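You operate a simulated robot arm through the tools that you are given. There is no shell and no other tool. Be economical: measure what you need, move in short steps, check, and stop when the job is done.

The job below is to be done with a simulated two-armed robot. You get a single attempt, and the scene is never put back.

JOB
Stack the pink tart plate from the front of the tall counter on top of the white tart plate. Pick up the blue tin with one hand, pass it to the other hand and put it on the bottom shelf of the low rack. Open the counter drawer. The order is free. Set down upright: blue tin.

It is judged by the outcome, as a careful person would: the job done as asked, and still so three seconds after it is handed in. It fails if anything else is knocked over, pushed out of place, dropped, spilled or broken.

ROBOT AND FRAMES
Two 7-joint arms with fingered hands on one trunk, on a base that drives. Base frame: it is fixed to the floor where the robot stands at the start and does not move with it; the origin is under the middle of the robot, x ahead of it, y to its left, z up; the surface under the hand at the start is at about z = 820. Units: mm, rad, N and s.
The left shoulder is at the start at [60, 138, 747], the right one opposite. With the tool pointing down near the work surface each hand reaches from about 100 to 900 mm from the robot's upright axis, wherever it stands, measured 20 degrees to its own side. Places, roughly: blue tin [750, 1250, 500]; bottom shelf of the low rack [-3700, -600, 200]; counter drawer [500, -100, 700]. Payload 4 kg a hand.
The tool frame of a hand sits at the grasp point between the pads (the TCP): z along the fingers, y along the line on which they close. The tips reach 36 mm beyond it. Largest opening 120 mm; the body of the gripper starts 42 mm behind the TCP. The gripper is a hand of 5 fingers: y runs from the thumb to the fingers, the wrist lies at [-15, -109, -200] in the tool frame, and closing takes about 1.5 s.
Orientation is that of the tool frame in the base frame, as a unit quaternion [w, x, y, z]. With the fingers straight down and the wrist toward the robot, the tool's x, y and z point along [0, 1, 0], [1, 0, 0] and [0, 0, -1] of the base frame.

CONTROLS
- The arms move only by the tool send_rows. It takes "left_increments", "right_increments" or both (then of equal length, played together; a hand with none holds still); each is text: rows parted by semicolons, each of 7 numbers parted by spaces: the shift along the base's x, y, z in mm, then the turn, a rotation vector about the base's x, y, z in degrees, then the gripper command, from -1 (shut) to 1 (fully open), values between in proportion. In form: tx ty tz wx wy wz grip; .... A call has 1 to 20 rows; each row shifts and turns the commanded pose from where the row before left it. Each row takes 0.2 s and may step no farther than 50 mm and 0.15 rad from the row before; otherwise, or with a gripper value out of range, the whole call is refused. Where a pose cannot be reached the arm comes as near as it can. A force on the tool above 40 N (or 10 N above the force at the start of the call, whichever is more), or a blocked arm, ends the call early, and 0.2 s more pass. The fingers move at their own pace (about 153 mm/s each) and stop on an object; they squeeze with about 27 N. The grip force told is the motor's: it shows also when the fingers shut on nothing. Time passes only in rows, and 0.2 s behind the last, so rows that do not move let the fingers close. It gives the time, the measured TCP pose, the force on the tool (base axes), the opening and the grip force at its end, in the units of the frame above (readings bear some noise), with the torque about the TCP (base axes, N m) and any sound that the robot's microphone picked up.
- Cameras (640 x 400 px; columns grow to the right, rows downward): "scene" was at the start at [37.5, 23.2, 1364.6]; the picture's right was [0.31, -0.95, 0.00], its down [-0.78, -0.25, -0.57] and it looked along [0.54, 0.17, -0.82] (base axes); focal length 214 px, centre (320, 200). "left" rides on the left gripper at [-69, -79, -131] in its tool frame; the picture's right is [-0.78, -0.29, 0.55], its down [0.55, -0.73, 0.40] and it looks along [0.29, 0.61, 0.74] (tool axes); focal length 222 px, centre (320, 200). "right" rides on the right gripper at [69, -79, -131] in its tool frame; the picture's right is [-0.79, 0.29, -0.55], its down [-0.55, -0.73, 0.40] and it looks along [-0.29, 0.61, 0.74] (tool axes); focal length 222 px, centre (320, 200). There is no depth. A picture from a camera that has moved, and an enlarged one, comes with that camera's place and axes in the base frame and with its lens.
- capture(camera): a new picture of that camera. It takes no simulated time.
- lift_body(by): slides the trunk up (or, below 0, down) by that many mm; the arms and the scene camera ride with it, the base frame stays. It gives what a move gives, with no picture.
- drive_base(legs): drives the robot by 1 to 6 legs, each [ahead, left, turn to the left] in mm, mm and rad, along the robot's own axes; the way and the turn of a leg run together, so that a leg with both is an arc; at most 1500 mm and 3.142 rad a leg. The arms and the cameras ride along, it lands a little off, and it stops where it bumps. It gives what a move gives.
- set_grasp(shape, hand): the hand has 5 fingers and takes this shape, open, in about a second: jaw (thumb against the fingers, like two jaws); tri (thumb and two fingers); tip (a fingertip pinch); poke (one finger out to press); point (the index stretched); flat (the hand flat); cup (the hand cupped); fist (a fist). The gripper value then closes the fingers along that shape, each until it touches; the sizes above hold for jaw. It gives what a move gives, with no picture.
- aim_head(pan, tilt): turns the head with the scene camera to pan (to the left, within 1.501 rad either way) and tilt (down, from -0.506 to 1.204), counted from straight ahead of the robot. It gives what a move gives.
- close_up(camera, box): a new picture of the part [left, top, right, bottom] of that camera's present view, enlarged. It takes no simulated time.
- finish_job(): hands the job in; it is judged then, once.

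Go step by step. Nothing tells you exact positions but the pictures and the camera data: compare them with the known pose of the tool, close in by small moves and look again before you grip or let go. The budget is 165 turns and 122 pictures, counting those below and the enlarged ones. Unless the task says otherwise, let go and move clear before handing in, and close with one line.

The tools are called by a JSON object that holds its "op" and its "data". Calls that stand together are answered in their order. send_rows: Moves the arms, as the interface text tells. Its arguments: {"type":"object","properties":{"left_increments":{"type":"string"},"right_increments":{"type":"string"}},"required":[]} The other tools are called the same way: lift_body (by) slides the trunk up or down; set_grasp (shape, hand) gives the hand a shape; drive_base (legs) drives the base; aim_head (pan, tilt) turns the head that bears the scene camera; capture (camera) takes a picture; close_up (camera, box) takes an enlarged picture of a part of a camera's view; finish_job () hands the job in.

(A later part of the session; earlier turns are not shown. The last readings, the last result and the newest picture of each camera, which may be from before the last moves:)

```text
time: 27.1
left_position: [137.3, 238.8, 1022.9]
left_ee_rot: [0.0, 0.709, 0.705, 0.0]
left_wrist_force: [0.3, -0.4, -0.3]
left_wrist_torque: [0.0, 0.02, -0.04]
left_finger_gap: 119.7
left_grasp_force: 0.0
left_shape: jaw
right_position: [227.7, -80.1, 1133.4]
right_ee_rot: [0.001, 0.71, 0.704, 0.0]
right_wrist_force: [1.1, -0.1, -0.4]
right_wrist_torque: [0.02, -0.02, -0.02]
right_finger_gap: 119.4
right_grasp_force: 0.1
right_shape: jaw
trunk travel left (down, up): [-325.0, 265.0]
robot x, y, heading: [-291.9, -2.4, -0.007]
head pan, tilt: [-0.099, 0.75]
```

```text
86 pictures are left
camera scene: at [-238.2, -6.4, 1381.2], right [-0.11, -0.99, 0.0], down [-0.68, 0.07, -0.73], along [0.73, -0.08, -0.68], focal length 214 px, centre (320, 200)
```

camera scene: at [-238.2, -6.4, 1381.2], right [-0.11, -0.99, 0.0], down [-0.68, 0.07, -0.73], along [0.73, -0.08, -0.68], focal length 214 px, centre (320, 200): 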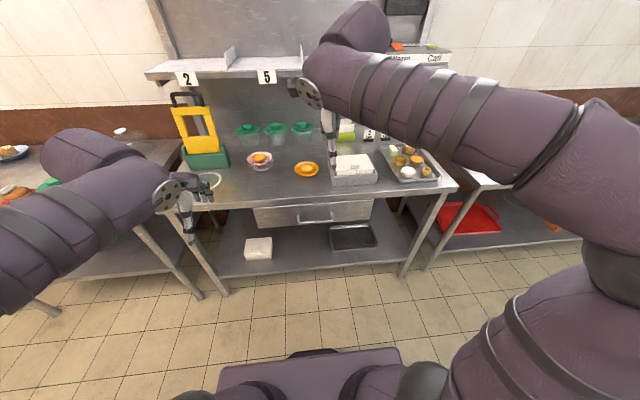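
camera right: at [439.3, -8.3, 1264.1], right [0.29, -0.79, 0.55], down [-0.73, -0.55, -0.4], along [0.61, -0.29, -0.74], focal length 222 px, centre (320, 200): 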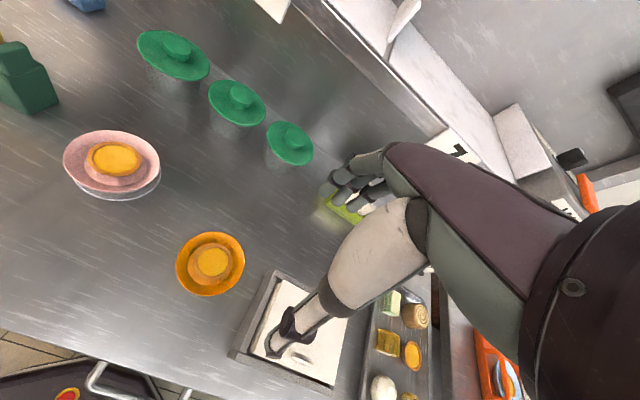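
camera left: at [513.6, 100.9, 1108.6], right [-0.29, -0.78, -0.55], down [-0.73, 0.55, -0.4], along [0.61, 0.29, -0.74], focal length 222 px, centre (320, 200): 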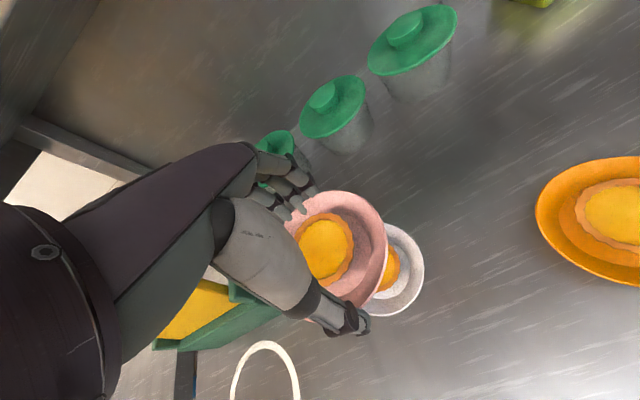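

{"op": "close_up", "data": {"camera": "scene", "box": [240, 180, 400, 260]}}

```text
4.00 times, centred on (320, 220) of scene
camera zoom: at [-238.2, -6.4, 1381.2], right [-0.11, -0.99, 0.0], down [-0.68, 0.07, -0.73], along [0.73, -0.08, -0.68], focal length 858 px, centre (320, 120)
```

zoom: 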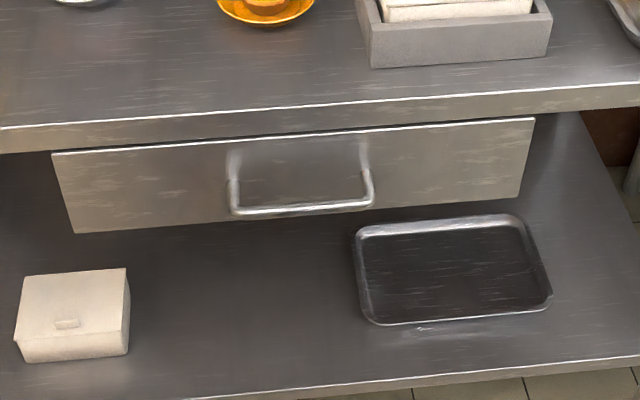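

Triangulated, the bar centre is about [335, −52, 728]. I'll lower the right hand in front of it, turning the fingers to point forward with the grip half open.

{"op": "send_rows", "data": {"right_increments": "0 0 -36 0 -8.2 0 0.5; 0 0 -36 0 -8.2 0 0.5; 0 3 -36 0 -8.2 0 0.3; 0 3 -36 0 -8.2 0 0.2; 0 3 -36 0 -8.2 0 0.2; 0 3 -36 0 -8.2 0 0.2; 0 3 -36 0 -8.2 0 0.2; 0 3 -36 0 -8.2 0 0.2; 0 3 -36 0 -8.2 0 0.2; 0 3 -36 0 -8.2 0 0.2; 0 3 -43 0 -8.0 0 0.2; 0 0 0 0 0 0 0.2"}}

{"op": "capture", "data": {"camera": "scene"}}

{"op": "capture", "data": {"camera": "right"}}

```text
time: 29.7
left_position: [137.6, 238.1, 1022.8]
left_ee_rot: [0.0, 0.71, 0.704, 0.0]
left_wrist_force: [0.5, -0.2, 0.3]
left_wrist_torque: [0.03, -0.01, -0.03]
left_finger_gap: 119.9
left_grasp_force: 0.2
left_shape: jaw
right_position: [244.9, 8.0, 874.1]
right_ee_rot: [0.357, 0.597, 0.553, 0.458]
right_wrist_force: [0.3, -0.2, 0.1]
right_wrist_torque: [0.01, 0.0, 0.0]
right_finger_gap: 72.0
right_grasp_force: 0.0
right_shape: jaw
right hand out of reach, approached as far as the arm can: row 5, 6, 7, 8, 9, 10, 11
trunk travel left (down, up): [-325.0, 265.0]
robot x, y, heading: [-291.7, -3.1, -0.002]
head pan, tilt: [-0.099, 0.75]
```

```text
84 pictures are left
camera scene: at [-238.0, -6.5, 1381.2], right [-0.11, -0.99, 0.0], down [-0.68, 0.07, -0.73], along [0.73, -0.08, -0.68], focal length 214 px, centre (320, 200)
```

scene: 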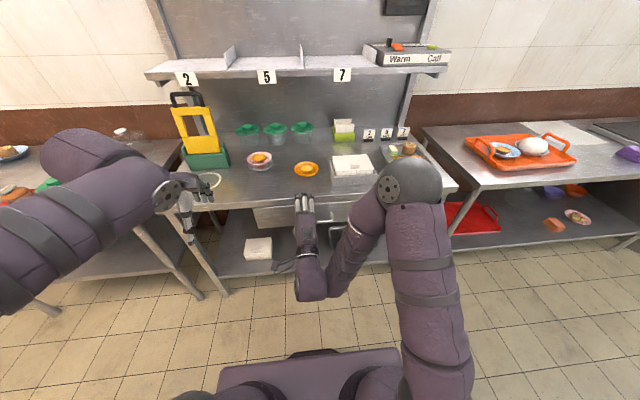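

```text
83 pictures are left
camera right: at [93.4, 77.7, 853.6], right [-0.39, -0.86, 0.33], down [0.15, -0.41, -0.9], along [0.91, -0.31, 0.29], focal length 222 px, centre (320, 200)
```

right: 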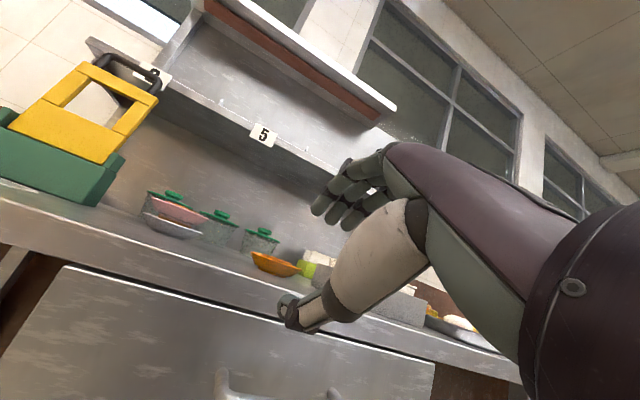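

Palm-up horizontal is out of reach here. I'll back out by retracing to about 33° of tilt, which should suffice to hook the bar from above.

{"op": "send_rows", "data": {"right_increments": "0 -3 43 0 8.0 0 0.2; 0 -3 36 0 8.2 0 0.2; 0 -3 36 0 8.2 0 0.2; 0 -3 36 0 8.2 0 0.2; 0 -3 36 0 8.2 0 0.2; 0 -3 36 0 8.2 0 0.2; 0 -3 36 0 8.2 0 0.2; 0 0 0 0 0 0 0.2"}}

```text
time: 31.5
left_position: [136.3, 238.7, 1021.7]
left_ee_rot: [0.0, 0.71, 0.705, 0.0]
left_wrist_force: [0.1, 0.7, -0.8]
left_wrist_torque: [0.0, -0.01, 0.01]
left_finger_gap: 119.8
left_grasp_force: 0.1
left_shape: jaw
right_position: [244.1, -14.8, 1134.8]
right_ee_rot: [0.043, 0.741, 0.659, 0.123]
right_wrist_force: [-0.1, -0.9, -0.1]
right_wrist_torque: [0.0, 0.02, 0.02]
right_finger_gap: 71.9
right_grasp_force: 0.0
right_shape: jaw
trunk travel left (down, up): [-325.0, 265.0]
robot x, y, heading: [-289.1, 2.8, -0.007]
head pan, tilt: [-0.099, 0.75]
```

The hand stopped at about 14° tilt. I'll correct to 33° tilt and lower to a standoff in front of the bar.

{"op": "send_rows", "data": {"right_increments": "0 -7 -30 -2.7 -6.5 1.5 0.2; 0 -7 -30 -2.7 -6.5 1.5 0.2; 0 -7 -30 -2.7 -6.4 1.6 0.2; 2 -8 -40 0 0 0 0.2; 2 -8 -40 0 0 0 0.2; 2 0 -40 0 0 0 0.2; 2 0 -40 0 0 0 0.2; 0 0 -35 0 0 0 0.2; 0 0 0 0 0 0 0.2"}}

{"op": "capture", "data": {"camera": "right"}}

{"op": "capture", "data": {"camera": "scene"}}

```text
time: 33.5
left_position: [137.6, 238.0, 1022.3]
left_ee_rot: [0.0, 0.709, 0.705, 0.0]
left_wrist_force: [-0.2, 0.9, 0.4]
left_wrist_torque: [-0.02, 0.02, 0.01]
left_finger_gap: 119.7
left_grasp_force: 0.1
left_shape: jaw
right_position: [249.8, -49.1, 850.2]
right_ee_rot: [0.201, 0.679, 0.677, 0.201]
right_wrist_force: [0.3, -0.6, 0.4]
right_wrist_torque: [0.0, 0.0, 0.02]
right_finger_gap: 71.9
right_grasp_force: 0.1
right_shape: jaw
trunk travel left (down, up): [-325.0, 265.0]
robot x, y, heading: [-292.9, 2.0, -0.011]
head pan, tilt: [-0.099, 0.75]
```

```text
82 pictures are left
camera right: at [112.4, 20.0, 915.9], right [-0.06, -0.79, 0.62], down [-0.4, -0.55, -0.74], along [0.92, -0.29, -0.28], focal length 222 px, centre (320, 200)
```

right: 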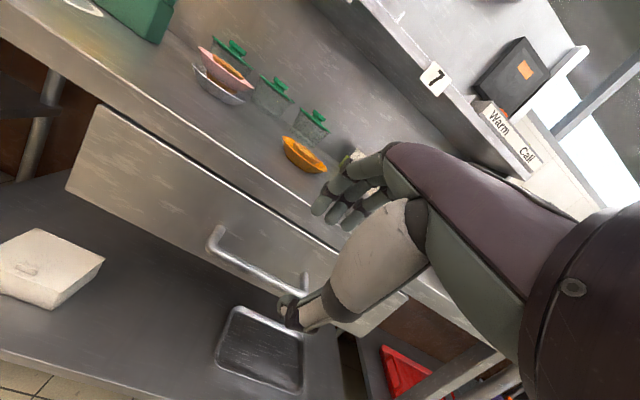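

```text
81 pictures are left
camera scene: at [-238.1, -6.4, 1381.3], right [-0.11, -0.99, 0.0], down [-0.68, 0.07, -0.73], along [0.73, -0.08, -0.68], focal length 214 px, centre (320, 200)
```

scene: 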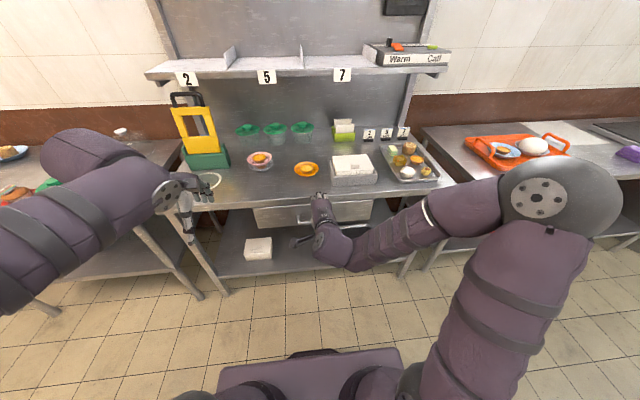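

The tilted pose is held and the handle estimate matches this view. I'll narrow the grip and move to 60 mm short of the bar along the finger direction.

{"op": "send_rows", "data": {"right_increments": "14 -1 -20 0 0 0 -0.33; 14 -1 -20 0 0 0 -0.33; 13 -1 -21 0 0 0 -0.33; 0 0 0 0 0 0 -0.33; 0 0 0 0 0 0 -0.33"}}

{"op": "capture", "data": {"camera": "right"}}

{"op": "close_up", "data": {"camera": "scene", "box": [260, 170, 380, 250]}}

```text
time: 34.7
left_position: [137.2, 238.4, 1022.2]
left_ee_rot: [0.0, 0.71, 0.704, 0.0]
left_wrist_force: [0.3, 0.1, -1.0]
left_wrist_torque: [0.02, -0.02, 0.06]
left_finger_gap: 119.6
left_grasp_force: 0.1
left_shape: jaw
right_position: [292.9, -53.1, 788.0]
right_ee_rot: [0.2, 0.677, 0.678, 0.203]
right_wrist_force: [-0.4, 0.5, 0.0]
right_wrist_torque: [0.01, -0.01, -0.01]
right_finger_gap: 40.6
right_grasp_force: 0.1
right_shape: jaw
trunk travel left (down, up): [-325.0, 265.0]
robot x, y, heading: [-288.6, -1.3, -0.007]
head pan, tilt: [-0.099, 0.75]
```

```text
80 pictures are left
camera right: at [155.5, 16.4, 854.7], right [-0.06, -0.79, 0.62], down [-0.4, -0.55, -0.74], along [0.92, -0.29, -0.28], focal length 222 px, centre (320, 200)
```

right: 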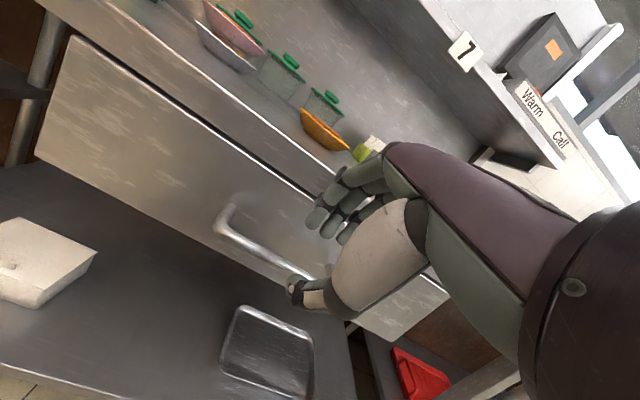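

```text
5.00 times, centred on (320, 210) of scene
camera zoom: at [-238.3, -6.4, 1381.2], right [-0.11, -0.99, 0.0], down [-0.68, 0.07, -0.73], along [0.73, -0.08, -0.68], focal length 1072 px, centre (320, 150)
```

zoom: 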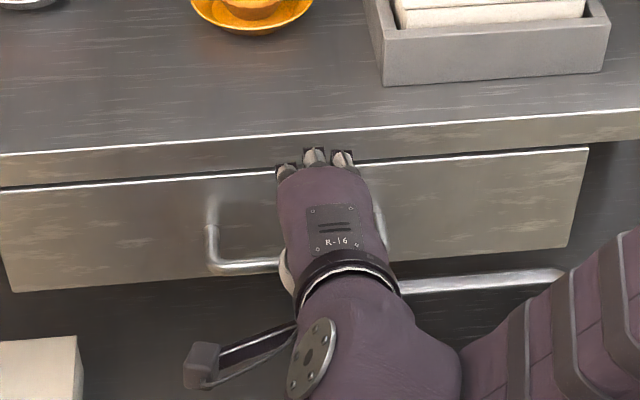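

Finger and thumb tips straddle the bar line as predicted. I'll advance 40 mm along the fingers and look.

{"op": "send_rows", "data": {"right_increments": "5 0 -8.4 0 0 0 -0.33; 5 0 -8.4 0 0 0 -0.33; 5 0 -8.4 0 0 0 -0.33; 5 0 -8.4 0 0 0 -0.33; 0 0 0 0 0 0 -0.33"}}

{"op": "capture", "data": {"camera": "right"}}

{"op": "close_up", "data": {"camera": "right", "box": [220, 130, 420, 330]}}

```text
time: 35.9
left_position: [136.8, 238.9, 1023.7]
left_ee_rot: [0.0, 0.71, 0.704, 0.0]
left_wrist_force: [0.2, 0.5, 0.2]
left_wrist_torque: [0.0, 0.0, 0.02]
left_finger_gap: 119.8
left_grasp_force: 0.2
left_shape: jaw
right_position: [307.3, -53.5, 762.5]
right_ee_rot: [0.2, 0.678, 0.678, 0.202]
right_wrist_force: [-0.1, -0.7, -1.0]
right_wrist_torque: [0.0, -0.01, 0.0]
right_finger_gap: 40.5
right_grasp_force: 0.1
right_shape: jaw
right hand out of reach, approached as far as the arm can: row 4
trunk travel left (down, up): [-325.0, 265.0]
robot x, y, heading: [-287.3, 2.3, -0.01]
head pan, tilt: [-0.099, 0.75]
```

```text
78 pictures are left
camera right: at [170.1, 16.7, 829.2], right [-0.06, -0.79, 0.62], down [-0.4, -0.55, -0.74], along [0.92, -0.29, -0.28], focal length 222 px, centre (320, 200)
```

right: 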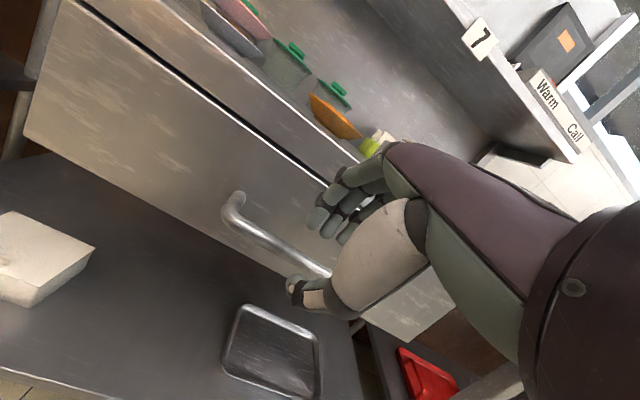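

```text
2.00 times, centred on (320, 230) of right
camera zoom: at [170.1, 16.7, 829.2], right [-0.06, -0.79, 0.62], down [-0.4, -0.55, -0.74], along [0.92, -0.29, -0.28], focal length 444 px, centre (320, 140)
```

zoom: 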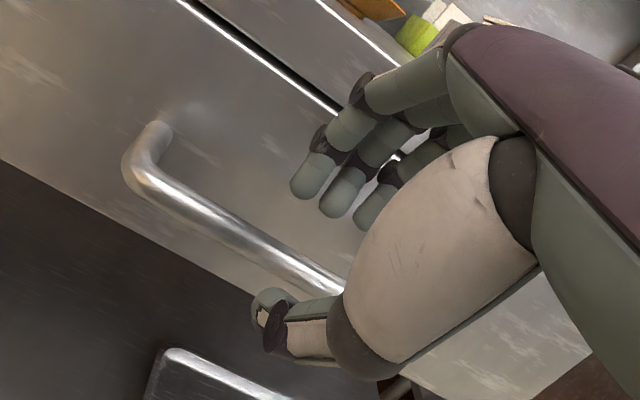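

The arm reached a limit low down. I'll back up, lower the trunk by 150 mm so the forearm is flatter, and try again.

{"op": "send_rows", "data": {"right_increments": "-5 0 8.4 0 0 0 -0.33; -5 0 8.4 0 0 0 -0.33; -20 0 30 0 0 0 -0.33; -20 0 35 0 0 0 -0.33; -10 0 40 0 0 0 -0.33; 0 0 0 0 0 0 -0.33"}}

{"op": "lift_body", "data": {"by": -150}}

{"op": "capture", "data": {"camera": "scene"}}

```text
time: 37.3
left_position: [137.6, 238.0, 1023.1]
left_ee_rot: [0.001, 0.71, 0.704, 0.0]
left_wrist_force: [-0.4, -0.2, 0.1]
left_wrist_torque: [0.02, 0.01, 0.02]
left_finger_gap: 119.7
left_grasp_force: 0.0
left_shape: jaw
right_position: [248.7, -52.5, 884.5]
right_ee_rot: [0.2, 0.678, 0.678, 0.201]
right_wrist_force: [-0.4, -0.4, 0.9]
right_wrist_torque: [0.03, -0.01, 0.0]
right_finger_gap: 40.7
right_grasp_force: 0.0
right_shape: jaw
trunk travel left (down, up): [-325.0, 265.0]
robot x, y, heading: [-291.0, -1.1, -0.005]
head pan, tilt: [-0.099, 0.75]
```

```text
time: 39.0
left_position: [137.8, 239.2, 872.2]
left_ee_rot: [0.0, 0.709, 0.705, 0.0]
left_wrist_force: [0.1, 0.1, -0.6]
left_wrist_torque: [0.03, -0.01, 0.02]
left_finger_gap: 119.9
left_grasp_force: 0.2
left_shape: jaw
right_position: [248.4, -50.7, 734.5]
right_ee_rot: [0.201, 0.678, 0.678, 0.202]
right_wrist_force: [0.4, 0.1, -0.2]
right_wrist_torque: [0.0, 0.04, 0.0]
right_finger_gap: 40.6
right_grasp_force: 0.0
right_shape: jaw
trunk travel left (down, up): [-175.0, 415.0]
robot x, y, heading: [-291.4, -0.8, -0.004]
head pan, tilt: [-0.099, 0.75]
```

```text
76 pictures are left
camera scene: at [-238.2, -6.4, 1231.3], right [-0.11, -0.99, 0.0], down [-0.68, 0.07, -0.73], along [0.73, -0.08, -0.68], focal length 214 px, centre (320, 200)
```

scene: 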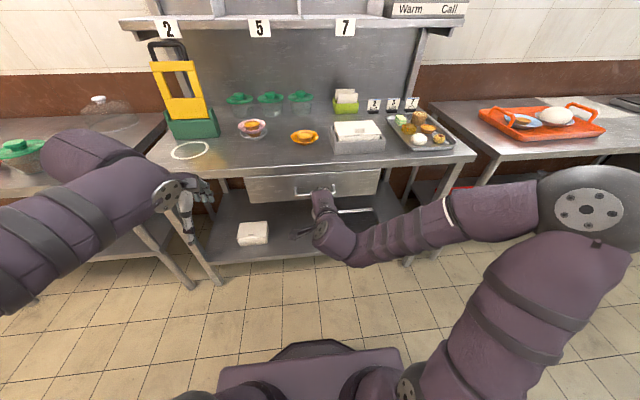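

Now I'll try tilting the hand further toward horizontal here.

{"op": "send_rows", "data": {"right_increments": "-8 0 0 0 -8.2 0 -0.2; -8 0 0 0 -8.2 0 -0.2; -4 0 0 0 -8.2 0 -0.2; 0 0 0 0 0 0 -0.2"}}

```text
time: 40.0
left_position: [137.7, 239.3, 874.6]
left_ee_rot: [-0.001, 0.71, 0.704, 0.0]
left_wrist_force: [-0.2, 0.9, 0.9]
left_wrist_torque: [0.01, -0.01, 0.03]
left_finger_gap: 119.8
left_grasp_force: 0.1
left_shape: jaw
right_position: [247.0, -51.2, 735.2]
right_ee_rot: [0.218, 0.673, 0.672, 0.218]
right_wrist_force: [0.1, 0.3, -0.1]
right_wrist_torque: [0.01, -0.01, -0.02]
right_finger_gap: 47.6
right_grasp_force: 0.0
right_shape: jaw
right hand out of reach, approached as far as the arm can: row 1, 2, 3
trunk travel left (down, up): [-175.0, 415.0]
robot x, y, heading: [-292.4, 4.1, -0.005]
head pan, tilt: [-0.099, 0.75]
```

Tilt tops out near 36°, which is good enough. I'll go to the standoff above the bar and slide down in steps.

{"op": "send_rows", "data": {"right_increments": "0 -1 28 0 0 0 -0.33; 5 -1 28 0 0 0 -0.33; 20 0 0 0 0 0 -0.33; 15 0 0 0 0 0 -0.33; 6 0 -8 0 0 0 -0.33; 6 0 -8 0 0 0 -0.33; 6 0 -8 0 0 0 -0.33; 0 0 0 0 0 0 -0.33"}}

{"op": "close_up", "data": {"camera": "right", "box": [200, 130, 420, 330]}}

{"op": "close_up", "data": {"camera": "scene", "box": [260, 150, 380, 250]}}

```text
time: 41.8
left_position: [136.2, 238.3, 873.2]
left_ee_rot: [0.001, 0.71, 0.704, 0.0]
left_wrist_force: [0.0, 1.3, -0.4]
left_wrist_torque: [0.01, 0.03, 0.01]
left_finger_gap: 119.9
left_grasp_force: 0.1
left_shape: jaw
right_position: [305.0, -54.2, 764.7]
right_ee_rot: [0.217, 0.673, 0.672, 0.217]
right_wrist_force: [-0.8, 0.0, 0.2]
right_wrist_torque: [0.0, 0.03, 0.03]
right_finger_gap: 40.6
right_grasp_force: 0.1
right_shape: jaw
trunk travel left (down, up): [-175.0, 415.0]
robot x, y, heading: [-288.6, 2.1, -0.008]
head pan, tilt: [-0.099, 0.75]
```

```text
2.00 times, centred on (310, 230) of right
camera zoom: at [163.8, 16.3, 825.7], right [-0.09, -0.79, 0.61], down [-0.36, -0.55, -0.75], along [0.93, -0.29, -0.24], focal length 444 px, centre (340, 140)
```

zoom: 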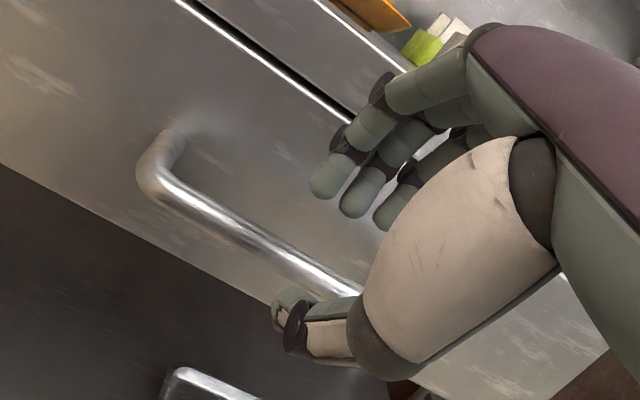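

```text
4.00 times, centred on (320, 200) of scene
camera zoom: at [-238.1, -6.5, 1231.2], right [-0.11, -0.99, 0.0], down [-0.68, 0.07, -0.73], along [0.73, -0.08, -0.68], focal length 858 px, centre (320, 200)
```

zoom: 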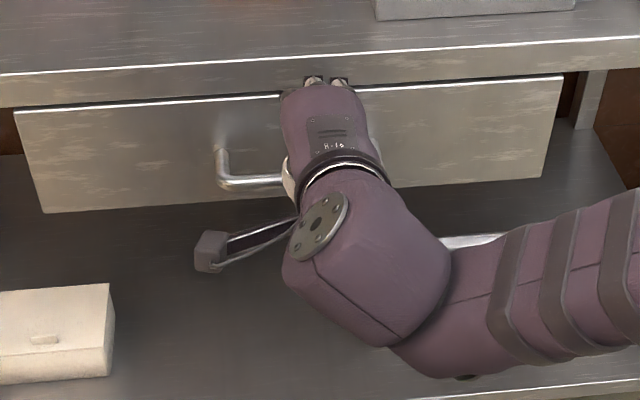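

The bar (z ≈ 726) will enter between thumb and fingers. I'll slide in the remaining 32 mm.

{"op": "send_rows", "data": {"right_increments": "6 0 -9 0 0 0 -0.33; 6 0 -9 0 0 0 -0.33; 5 0 -9 0 0 0 -0.33; 0 0 0 0 0 0 -0.33"}}

{"op": "close_up", "data": {"camera": "right", "box": [200, 130, 420, 330]}}

```text
time: 42.8
left_position: [136.3, 240.3, 872.3]
left_ee_rot: [0.0, 0.71, 0.705, 0.0]
left_wrist_force: [0.3, -0.7, 0.5]
left_wrist_torque: [-0.01, 0.03, 0.03]
left_finger_gap: 119.9
left_grasp_force: 0.1
left_shape: jaw
right_position: [321.0, -53.2, 739.6]
right_ee_rot: [0.218, 0.673, 0.672, 0.218]
right_wrist_force: [0.5, 0.2, -0.1]
right_wrist_torque: [-0.02, -0.04, -0.03]
right_finger_gap: 40.5
right_grasp_force: 0.1
right_shape: jaw
trunk travel left (down, up): [-175.0, 415.0]
robot x, y, heading: [-289.6, -0.8, -0.007]
head pan, tilt: [-0.099, 0.75]
```

```text
2.00 times, centred on (310, 230) of right
camera zoom: at [180.5, 16.0, 799.0], right [-0.09, -0.79, 0.61], down [-0.36, -0.55, -0.75], along [0.93, -0.29, -0.24], focal length 444 px, centre (340, 140)
```

zoom: 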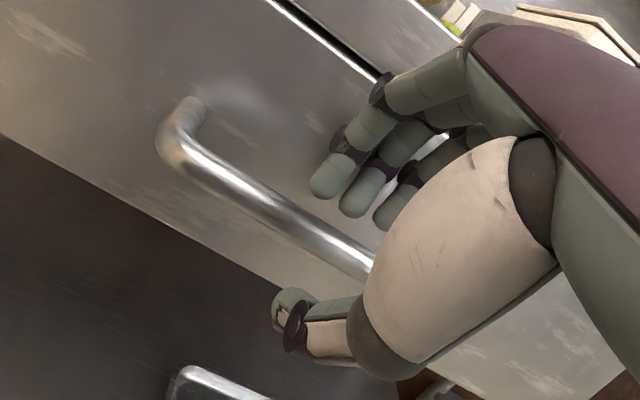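

The bar lies between thumb and fingers with no contact force. Closing now.

{"op": "send_rows", "data": {"right_increments": "0 0 0 0 0 0 -0.6; 0 0 0 0 0 0 -1; 0 0 0 0 0 0 -1; 0 0 0 0 0 0 -1; 0 0 0 0 0 0 -1"}}

{"op": "close_up", "data": {"camera": "right", "box": [200, 130, 420, 330]}}

```text
time: 44.0
left_position: [137.4, 239.7, 872.7]
left_ee_rot: [0.0, 0.71, 0.704, 0.001]
left_wrist_force: [-0.1, 1.1, 0.3]
left_wrist_torque: [0.04, -0.01, -0.01]
left_finger_gap: 119.9
left_grasp_force: 0.2
left_shape: jaw
right_position: [320.7, -52.1, 737.5]
right_ee_rot: [0.217, 0.674, 0.672, 0.218]
right_wrist_force: [-0.5, 0.0, -4.9]
right_wrist_torque: [-0.07, 0.09, 0.07]
right_finger_gap: 8.1
right_grasp_force: 27.0
right_shape: jaw
trunk travel left (down, up): [-175.0, 415.0]
robot x, y, heading: [-290.7, -1.5, -0.007]
head pan, tilt: [-0.099, 0.75]
```

```text
2.00 times, centred on (310, 230) of right
camera zoom: at [180.4, 16.0, 798.6], right [-0.08, -0.79, 0.61], down [-0.36, -0.55, -0.75], along [0.93, -0.29, -0.24], focal length 444 px, centre (340, 140)
```

zoom: 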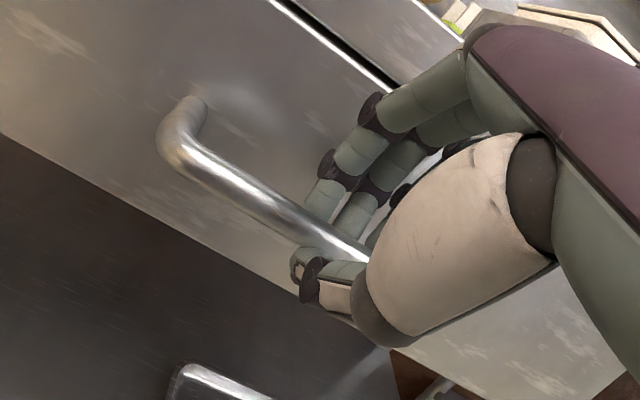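

The bar is gripped. I'll pull straight back 60 mm and check.

{"op": "send_rows", "data": {"right_increments": "-5 0 0 0 0 0 -1; -10 0 0 0 0 0 -1; -15 0 0 0 0 0 -1; -15 0 0 0 0 0 -1; -15 0 0 0 0 0 -1; 0 0 0 0 0 0 -1"}}

{"op": "close_up", "data": {"camera": "scene", "box": [240, 140, 400, 260]}}

```text
time: 45.4
left_position: [137.3, 238.5, 872.2]
left_ee_rot: [0.0, 0.709, 0.705, -0.001]
left_wrist_force: [0.3, 0.6, -0.4]
left_wrist_torque: [-0.01, -0.01, -0.01]
left_finger_gap: 119.8
left_grasp_force: 0.2
left_shape: jaw
right_position: [259.4, -54.3, 739.3]
right_ee_rot: [0.216, 0.673, 0.673, 0.218]
right_wrist_force: [-1.0, 0.1, -10.9]
right_wrist_torque: [-0.04, 0.2, 0.1]
right_finger_gap: 7.8
right_grasp_force: 26.9
right_shape: jaw
trunk travel left (down, up): [-175.0, 415.0]
robot x, y, heading: [-290.5, -4.1, -0.006]
head pan, tilt: [-0.099, 0.75]
```

```text
3.33 times, centred on (320, 200) of scene
camera zoom: at [-237.5, -6.5, 1231.1], right [-0.11, -0.99, 0.0], down [-0.68, 0.07, -0.73], along [0.73, -0.08, -0.68], focal length 715 px, centre (320, 200)
```

zoom: 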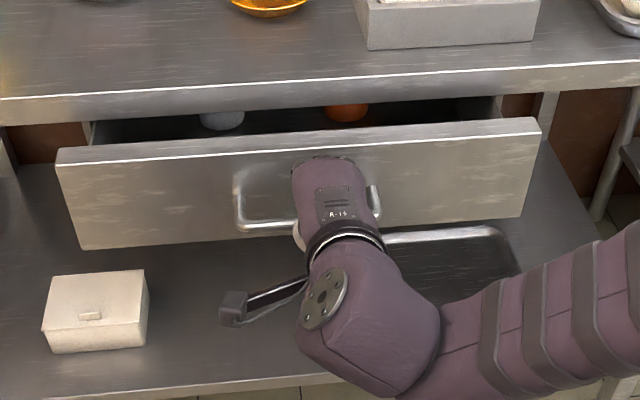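

The drawer is opening. I'll continue by backing the base.

{"op": "drive_base", "data": {"legs": [[-100, 0, 0]]}}

{"op": "capture", "data": {"camera": "scene"}}

```text
time: 46.6
left_position: [39.2, 239.2, 871.7]
left_ee_rot: [0.0, 0.71, 0.705, 0.0]
left_wrist_force: [-0.2, -0.5, -0.1]
left_wrist_torque: [0.0, 0.01, 0.03]
left_finger_gap: 119.7
left_grasp_force: 0.0
left_shape: jaw
right_position: [160.9, -53.4, 740.0]
right_ee_rot: [0.217, 0.673, 0.672, 0.218]
right_wrist_force: [-0.5, -3.4, -12.1]
right_wrist_torque: [-0.1, 0.21, 0.0]
right_finger_gap: 7.5
right_grasp_force: 26.7
right_shape: jaw
trunk travel left (down, up): [-175.0, 415.0]
robot x, y, heading: [-387.4, 4.8, -0.009]
head pan, tilt: [-0.099, 0.75]
```

```text
70 pictures are left
camera scene: at [-337.1, -6.1, 1231.2], right [-0.11, -0.99, 0.0], down [-0.68, 0.07, -0.73], along [0.73, -0.08, -0.68], focal length 214 px, centre (320, 200)
```

scene: 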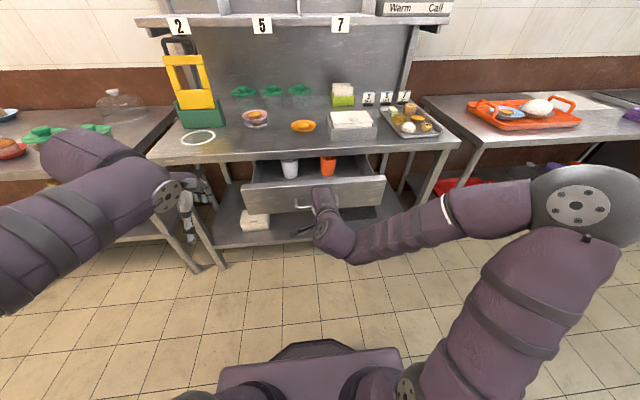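

Open about 160 mm with two cups inside still standing. I'll pull 80 mm more.

{"op": "drive_base", "data": {"legs": [[-80, 0, 0]]}}

{"op": "close_up", "data": {"camera": "scene", "box": [220, 120, 420, 260]}}

```text
time: 47.6
left_position: [-43.0, 239.2, 872.5]
left_ee_rot: [0.0, 0.71, 0.704, 0.001]
left_wrist_force: [0.2, 0.0, -0.6]
left_wrist_torque: [0.01, 0.01, 0.02]
left_finger_gap: 119.9
left_grasp_force: 0.2
left_shape: jaw
right_position: [80.3, -52.0, 739.6]
right_ee_rot: [0.216, 0.674, 0.673, 0.217]
right_wrist_force: [-0.6, -0.6, -9.7]
right_wrist_torque: [-0.08, 0.17, 0.07]
right_finger_gap: 7.5
right_grasp_force: 27.3
right_shape: jaw
trunk travel left (down, up): [-175.0, 415.0]
robot x, y, heading: [-468.6, 5.2, -0.006]
head pan, tilt: [-0.099, 0.75]
```

```text
2.86 times, centred on (320, 190) of scene
camera zoom: at [-417.2, -5.3, 1231.2], right [-0.11, -0.99, 0.0], down [-0.68, 0.07, -0.73], along [0.73, -0.08, -0.68], focal length 613 px, centre (320, 229)
```

zoom: 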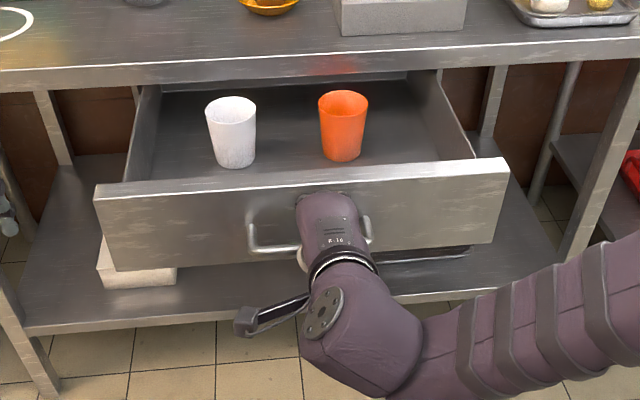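

It's open about 240 mm, almost fully. I'll release the bar and slide the hand up and out.

{"op": "send_rows", "data": {"right_increments": "0 0 0 0 0 0 -0.33; 0 0 0 0 0 0 -0.33; 0 0 0 0 0 0 -0.33; -5 0 8 0 0 0 -0.33; -6 0 9 0 0 0 -0.33; -6 0 9 0 0 0 -0.33; -6 0 9 0 0 0 -0.33; -6 0 9 0 0 0 -0.33; -15 0 20 0 0 0 -0.33; -30 0 30 0 0 0 -0.33; -30 0 30 0 0 0 -0.33; 0 0 0 0 0 0 -0.33"}}

{"op": "capture", "data": {"camera": "scene"}}

```text
time: 50.2
left_position: [-43.7, 239.9, 872.7]
left_ee_rot: [0.001, 0.71, 0.704, 0.0]
left_wrist_force: [0.3, 0.2, 0.2]
left_wrist_torque: [0.02, 0.01, 0.0]
left_finger_gap: 119.7
left_grasp_force: 0.1
left_shape: jaw
right_position: [57.1, -53.1, 772.9]
right_ee_rot: [0.217, 0.674, 0.672, 0.217]
right_wrist_force: [-0.5, -0.1, -0.6]
right_wrist_torque: [-0.01, 0.01, -0.01]
right_finger_gap: 39.8
right_grasp_force: 0.1
right_shape: jaw
right hand out of reach, approached as far as the arm can: row 8, 9, 10, 11
trunk travel left (down, up): [-175.0, 415.0]
robot x, y, heading: [-471.6, 6.0, -0.008]
head pan, tilt: [-0.099, 0.75]
```

```text
68 pictures are left
camera scene: at [-417.8, -5.2, 1231.2], right [-0.11, -0.99, 0.0], down [-0.68, 0.07, -0.73], along [0.73, -0.08, -0.68], focal length 214 px, centre (320, 200)
```

scene: 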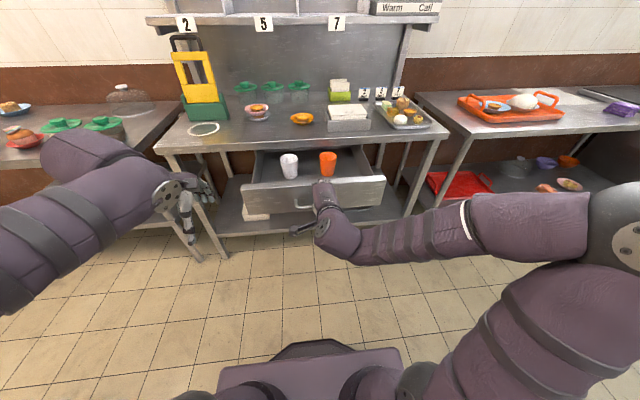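

The bar is freed. I'll raise the trunk to lift clear, then back off.

{"op": "lift_body", "data": {"by": 150}}

{"op": "drive_base", "data": {"legs": [[-300, 0, 0]]}}

{"op": "aim_head", "data": {"pan": 0.7, "tilt": 0.5}}

{"op": "capture", "data": {"camera": "scene"}}

```text
time: 52.0
left_position: [-42.5, 239.0, 1022.8]
left_ee_rot: [0.0, 0.71, 0.704, 0.0]
left_wrist_force: [0.6, 0.0, 0.5]
left_wrist_torque: [-0.02, 0.02, -0.03]
left_finger_gap: 119.7
left_grasp_force: 0.0
left_shape: jaw
right_position: [56.9, -54.7, 924.3]
right_ee_rot: [0.217, 0.674, 0.672, 0.218]
right_wrist_force: [0.3, -0.3, -0.1]
right_wrist_torque: [-0.02, -0.02, -0.02]
right_finger_gap: 39.7
right_grasp_force: 0.2
right_shape: jaw
trunk travel left (down, up): [-325.0, 265.0]
robot x, y, heading: [-468.1, 5.6, -0.009]
head pan, tilt: [-0.099, 0.75]
```

```text
time: 54.2
left_position: [-338.2, 241.9, 1024.0]
left_ee_rot: [0.001, 0.71, 0.704, 0.001]
left_wrist_force: [-0.2, 0.4, -0.1]
left_wrist_torque: [-0.02, 0.01, 0.0]
left_finger_gap: 120.2
left_grasp_force: 0.1
left_shape: jaw
right_position: [-237.4, -51.8, 924.7]
right_ee_rot: [0.217, 0.674, 0.672, 0.217]
right_wrist_force: [-0.4, -0.1, 0.1]
right_wrist_torque: [0.03, 0.0, 0.0]
right_finger_gap: 39.9
right_grasp_force: 0.1
right_shape: jaw
trunk travel left (down, up): [-325.0, 265.0]
robot x, y, heading: [-765.0, 5.2, -0.007]
head pan, tilt: [-0.099, 0.75]
stopped in leg 1: the robot was blocked; the commanded pose is now the measured one
```

```text
time: 55.3
left_position: [-338.3, 242.4, 1022.8]
left_ee_rot: [0.0, 0.71, 0.704, 0.0]
left_wrist_force: [-1.2, -0.4, -1.2]
left_wrist_torque: [0.0, 0.01, 0.0]
left_finger_gap: 119.6
left_grasp_force: 0.0
left_shape: jaw
right_position: [-237.6, -51.4, 925.4]
right_ee_rot: [0.215, 0.674, 0.672, 0.217]
right_wrist_force: [0.1, 0.4, 0.0]
right_wrist_torque: [0.02, 0.01, -0.02]
right_finger_gap: 39.9
right_grasp_force: 0.1
right_shape: jaw
trunk travel left (down, up): [-325.0, 265.0]
robot x, y, heading: [-767.4, 9.7, -0.005]
head pan, tilt: [0.7, 0.499]
```

```text
67 pictures are left
camera scene: at [-724.8, 64.5, 1403.2], right [0.64, -0.77, 0.0], down [-0.37, -0.3, -0.88], along [0.68, 0.56, -0.48], focal length 214 px, centre (320, 200)
```

scene: 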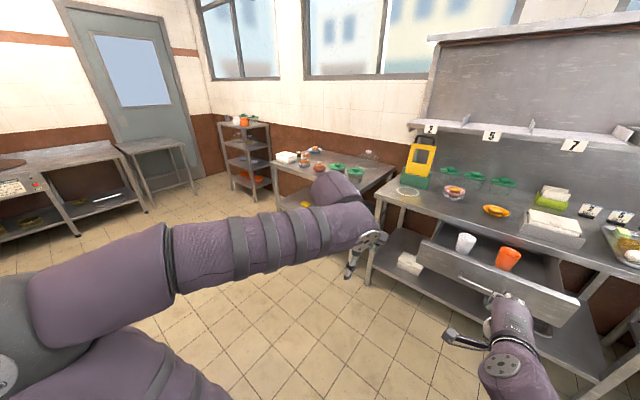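

I bumped something just at the end of backing up. I'll ease 80 mm forward and look both sides.

{"op": "drive_base", "data": {"legs": [[80, 0, 0]]}}

{"op": "aim_head", "data": {"pan": 1.5, "tilt": 0.6}}

{"op": "capture", "data": {"camera": "scene"}}

{"op": "aim_head", "data": {"pan": -1.5, "tilt": 0.6}}

{"op": "capture", "data": {"camera": "scene"}}

```text
time: 56.4
left_position: [-253.6, 240.7, 1022.0]
left_ee_rot: [0.0, 0.711, 0.703, 0.001]
left_wrist_force: [0.2, -0.5, -0.1]
left_wrist_torque: [0.0, 0.0, 0.01]
left_finger_gap: 119.9
left_grasp_force: 0.0
left_shape: jaw
right_position: [-155.5, -52.6, 924.1]
right_ee_rot: [0.216, 0.675, 0.672, 0.217]
right_wrist_force: [0.4, -0.3, -0.2]
right_wrist_torque: [0.0, 0.01, 0.0]
right_finger_gap: 39.7
right_grasp_force: 0.1
right_shape: jaw
trunk travel left (down, up): [-325.0, 265.0]
robot x, y, heading: [-686.8, 6.3, -0.011]
head pan, tilt: [0.7, 0.499]
```

```text
time: 57.5
left_position: [-255.8, 240.5, 1022.6]
left_ee_rot: [0.0, 0.711, 0.703, 0.0]
left_wrist_force: [0.0, -0.3, -0.6]
left_wrist_torque: [-0.02, 0.0, 0.04]
left_finger_gap: 119.9
left_grasp_force: 0.0
left_shape: jaw
right_position: [-156.7, -54.1, 924.7]
right_ee_rot: [0.217, 0.675, 0.671, 0.217]
right_wrist_force: [-0.4, -0.3, 0.6]
right_wrist_torque: [-0.02, -0.01, -0.01]
right_finger_gap: 39.9
right_grasp_force: 0.0
right_shape: jaw
trunk travel left (down, up): [-325.0, 265.0]
robot x, y, heading: [-679.8, 2.8, -0.01]
head pan, tilt: [1.499, 0.6]
```

```text
66 pictures are left
camera scene: at [-706.5, 93.9, 1394.1], right [1.0, -0.08, 0.0], down [-0.05, -0.56, -0.83], along [0.07, 0.82, -0.56], focal length 214 px, centre (320, 200)
```

scene: 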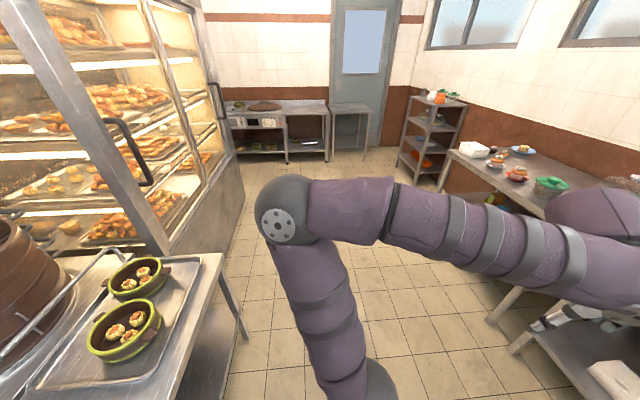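

```text
time: 60.1
left_position: [-255.2, 240.3, 1022.5]
left_ee_rot: [0.0, 0.71, 0.704, 0.0]
left_wrist_force: [-0.1, -0.3, -0.2]
left_wrist_torque: [-0.02, 0.0, -0.01]
left_finger_gap: 119.9
left_grasp_force: 0.0
left_shape: jaw
right_position: [-157.2, -53.6, 923.7]
right_ee_rot: [0.217, 0.674, 0.672, 0.217]
right_wrist_force: [-0.1, -0.6, 0.2]
right_wrist_torque: [-0.01, 0.03, 0.01]
right_finger_gap: 39.8
right_grasp_force: 0.0
right_shape: jaw
trunk travel left (down, up): [-325.0, 265.0]
robot x, y, heading: [-685.1, 2.2, -0.005]
head pan, tilt: [-1.499, 0.6]
```

```text
65 pictures are left
camera scene: at [-708.5, -82.4, 1394.1], right [-1.0, -0.06, 0.0], down [-0.03, 0.56, -0.83], along [0.05, -0.82, -0.56], focal length 214 px, centre (320, 200)
```

scene: 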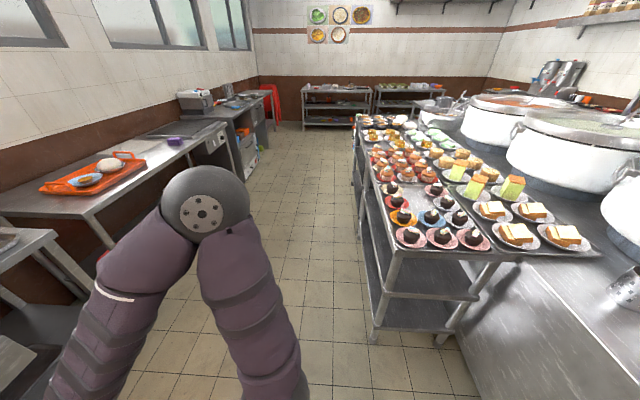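

I'm in an aisle with a fixed island behind; nothing appears disturbed. The blue tin seems to be around [750, 1300, 505] at the left table, so I'll slide left for a better view.

{"op": "drive_base", "data": {"legs": [[100, 0, 0], [0, 600, 0]]}}

{"op": "aim_head", "data": {"pan": 0.55, "tilt": 0.6}}

{"op": "capture", "data": {"camera": "scene"}}

```text
time: 64.2
left_position: [-147.5, 846.3, 1022.9]
left_ee_rot: [0.0, 0.711, 0.703, 0.001]
left_wrist_force: [0.2, -0.5, -0.7]
left_wrist_torque: [-0.02, 0.01, -0.05]
left_finger_gap: 119.7
left_grasp_force: 0.1
left_shape: jaw
right_position: [-47.5, 551.8, 925.8]
right_ee_rot: [0.217, 0.675, 0.672, 0.217]
right_wrist_force: [-0.4, 0.3, 0.0]
right_wrist_torque: [-0.02, 0.02, 0.02]
right_finger_gap: 40.0
right_grasp_force: 0.1
right_shape: jaw
trunk travel left (down, up): [-325.0, 265.0]
robot x, y, heading: [-572.4, 607.8, -0.012]
head pan, tilt: [-1.499, 0.6]
```

```text
time: 66.2
left_position: [-148.1, 844.3, 1022.6]
left_ee_rot: [0.0, 0.711, 0.703, 0.0]
left_wrist_force: [-0.6, -0.3, 0.0]
left_wrist_torque: [-0.01, 0.01, 0.04]
left_finger_gap: 119.7
left_grasp_force: 0.0
left_shape: jaw
right_position: [-48.6, 551.4, 924.9]
right_ee_rot: [0.217, 0.675, 0.672, 0.216]
right_wrist_force: [-0.4, -0.2, -0.5]
right_wrist_torque: [0.01, -0.02, -0.02]
right_finger_gap: 39.9
right_grasp_force: 0.0
right_shape: jaw
trunk travel left (down, up): [-325.0, 265.0]
robot x, y, heading: [-573.4, 610.4, -0.01]
head pan, tilt: [0.55, 0.6]
```

```text
64 pictures are left
camera scene: at [-530.2, 656.0, 1394.1], right [0.51, -0.86, 0.0], down [-0.49, -0.29, -0.83], along [0.71, 0.42, -0.56], focal length 214 px, centre (320, 200)
```

scene: 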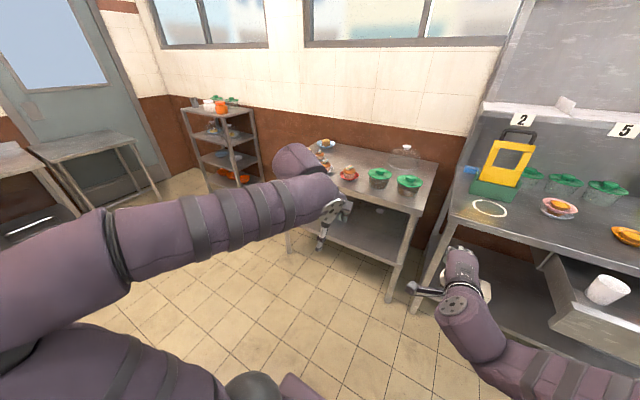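

The left hand hides the table's shelf. I'll look with the left hand camera and, from the head, move left a bit further.

{"op": "drive_base", "data": {"legs": [[0, 500, 0]]}}

{"op": "aim_head", "data": {"pan": 0.0, "tilt": 0.6}}

{"op": "capture", "data": {"camera": "scene"}}

{"op": "capture", "data": {"camera": "left"}}

```text
time: 69.2
left_position: [-144.7, 1343.6, 1022.9]
left_ee_rot: [0.0, 0.709, 0.705, 0.001]
left_wrist_force: [0.2, 0.3, -0.8]
left_wrist_torque: [0.0, -0.04, 0.02]
left_finger_gap: 119.7
left_grasp_force: 0.0
left_shape: jaw
right_position: [-43.4, 1051.3, 923.6]
right_ee_rot: [0.216, 0.672, 0.673, 0.218]
right_wrist_force: [0.1, 0.5, -0.1]
right_wrist_torque: [-0.01, 0.01, -0.01]
right_finger_gap: 40.1
right_grasp_force: 0.1
right_shape: jaw
trunk travel left (down, up): [-325.0, 265.0]
robot x, y, heading: [-570.7, 1103.5, -0.004]
head pan, tilt: [0.55, 0.6]
```

```text
time: 70.1
left_position: [-144.7, 1344.8, 1022.2]
left_ee_rot: [-0.001, 0.709, 0.705, 0.0]
left_wrist_force: [0.0, 0.3, -0.4]
left_wrist_torque: [0.04, 0.02, 0.0]
left_finger_gap: 120.1
left_grasp_force: 0.0
left_shape: jaw
right_position: [-42.9, 1051.0, 924.9]
right_ee_rot: [0.217, 0.673, 0.673, 0.217]
right_wrist_force: [-0.5, -0.2, -0.7]
right_wrist_torque: [0.0, 0.0, -0.02]
right_finger_gap: 40.2
right_grasp_force: 0.2
right_shape: jaw
trunk travel left (down, up): [-325.0, 265.0]
robot x, y, heading: [-571.7, 1106.5, -0.003]
head pan, tilt: [0.0, 0.6]
```

```text
63 pictures are left
camera scene: at [-513.4, 1106.7, 1394.1], right [0.0, -1.0, 0.0], down [-0.56, 0.0, -0.83], along [0.83, 0.0, -0.56], focal length 214 px, centre (320, 200)
```

scene: 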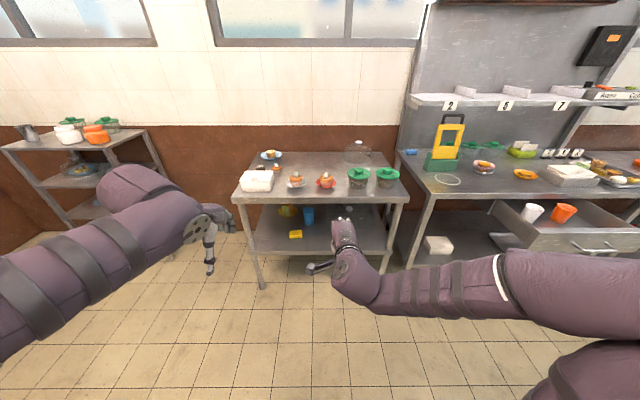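

```text
62 pictures are left
camera left: at [-224.6, 1275.2, 1155.1], right [-0.3, -0.78, -0.55], down [-0.73, 0.55, -0.4], along [0.61, 0.28, -0.74], focal length 222 px, centre (320, 200)
```

left: 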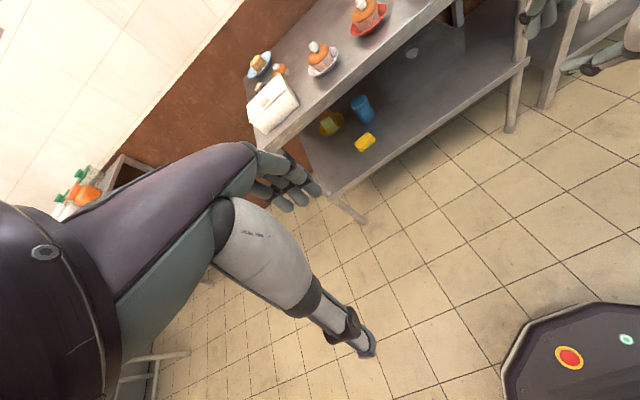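

The blue tin stands on the lower shelf of the left table, with a yellow sponge in front. Zooming in.

{"op": "close_up", "data": {"camera": "scene", "box": [230, 150, 410, 290]}}

{"op": "close_up", "data": {"camera": "left", "box": [270, 60, 450, 200]}}

```text
2.86 times, centred on (320, 220) of scene
camera zoom: at [-513.4, 1106.7, 1394.1], right [0.0, -1.0, 0.0], down [-0.56, 0.0, -0.83], along [0.83, 0.0, -0.56], focal length 613 px, centre (320, 143)
```

zoom: 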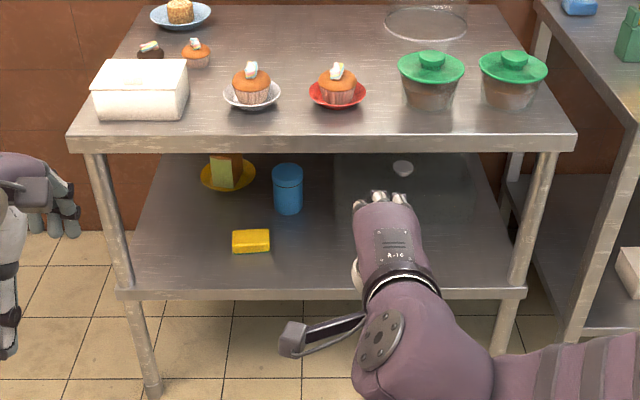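

```text
2.86 times, centred on (360, 130) of left
camera zoom: at [-224.6, 1275.2, 1155.1], right [-0.3, -0.78, -0.55], down [-0.73, 0.55, -0.4], along [0.61, 0.28, -0.74], focal length 635 px, centre (206, 400)
```

zoom: 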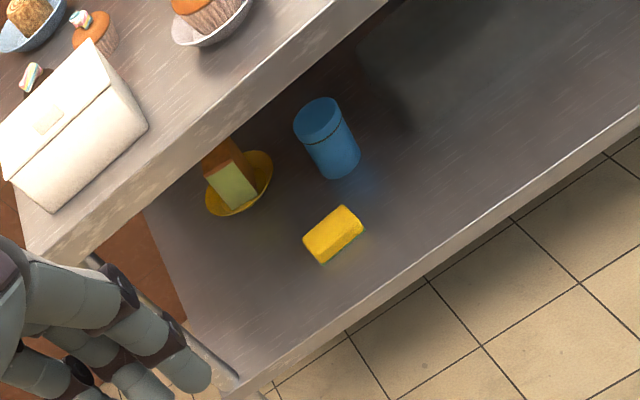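

The tin (about 69 mm wide, 110 tall) stands near [615, 1183], shelf at z ≈ 427, under the table top at about 800. I'll lower the trunk fully and turn the left hand to point forward and 30° down, with the closing axis horizontal.

{"op": "lift_body", "data": {"by": -320}}

{"op": "send_rows", "data": {"left_increments": "0 0 0 -3.6 -3.6 6.23 1; 0 0 0 -3.6 -3.6 6.23 1; 0 0 0 -3.6 -3.6 6.23 1; 0 0 0 -3.6 -3.6 6.23 1; 0 0 0 -3.6 -3.6 6.23 1; 0 0 0 -3.6 -3.6 6.23 1; 0 0 0 -3.6 -3.6 6.23 1; 0 0 0 -3.6 -3.6 6.23 1; 0 0 0 -3.6 -3.6 6.23 1; 0 0 0 -3.6 -3.6 6.23 1; 0 0 0 -3.6 -3.6 6.23 1; 0 0 0 -3.6 -3.6 6.23 1; 0 0 0 -3.6 -3.6 6.23 1; 0 0 0 0 0 0 1"}}

{"op": "capture", "data": {"camera": "scene"}}

```text
time: 73.3
left_position: [-145.0, 1345.0, 702.3]
left_ee_rot: [0.0, 0.709, 0.705, 0.0]
left_wrist_force: [-0.3, 0.4, -0.6]
left_wrist_torque: [-0.02, -0.01, 0.02]
left_finger_gap: 119.8
left_grasp_force: 0.1
left_shape: jaw
right_position: [-43.2, 1051.5, 603.9]
right_ee_rot: [0.216, 0.673, 0.673, 0.217]
right_wrist_force: [0.3, -0.4, -1.2]
right_wrist_torque: [0.0, 0.01, -0.02]
right_finger_gap: 39.6
right_grasp_force: 0.0
right_shape: jaw
trunk travel left (down, up): [-5.0, 585.0]
robot x, y, heading: [-569.8, 1102.6, -0.008]
head pan, tilt: [0.0, 0.6]
```

```text
time: 75.1
left_position: [-117.7, 1314.3, 638.0]
left_ee_rot: [0.297, 0.339, 0.884, -0.12]
left_wrist_force: [2.2, 1.6, 3.3]
left_wrist_torque: [0.02, 0.27, -0.17]
left_finger_gap: 119.9
left_grasp_force: 0.0
left_shape: jaw
right_position: [-37.0, 1052.6, 591.4]
right_ee_rot: [0.214, 0.674, 0.674, 0.212]
right_wrist_force: [-0.8, 0.9, 0.0]
right_wrist_torque: [0.0, -0.03, 0.03]
right_finger_gap: 40.0
right_grasp_force: 0.1
right_shape: jaw
trunk travel left (down, up): [-5.0, 585.0]
robot x, y, heading: [-569.4, 1105.7, -0.006]
head pan, tilt: [0.0, 0.6]
stopped in row 9 (left hand): the arm was blocked; the commanded pose is now the measured one
```

```text
59 pictures are left
camera scene: at [-501.2, 1109.3, 1066.5], right [-0.01, -1.0, 0.0], down [-0.58, 0.0, -0.82], along [0.82, -0.01, -0.58], focal length 214 px, centre (320, 200)
```

scene: 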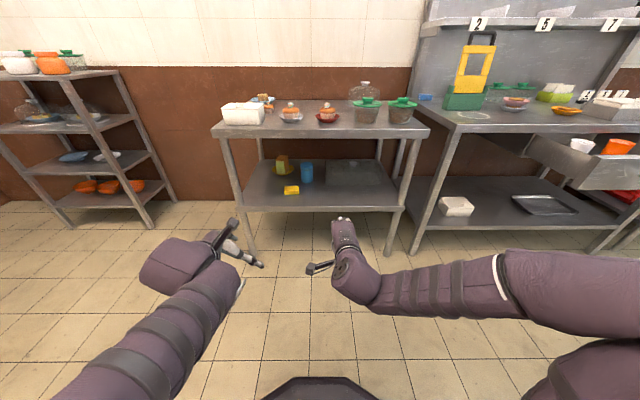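

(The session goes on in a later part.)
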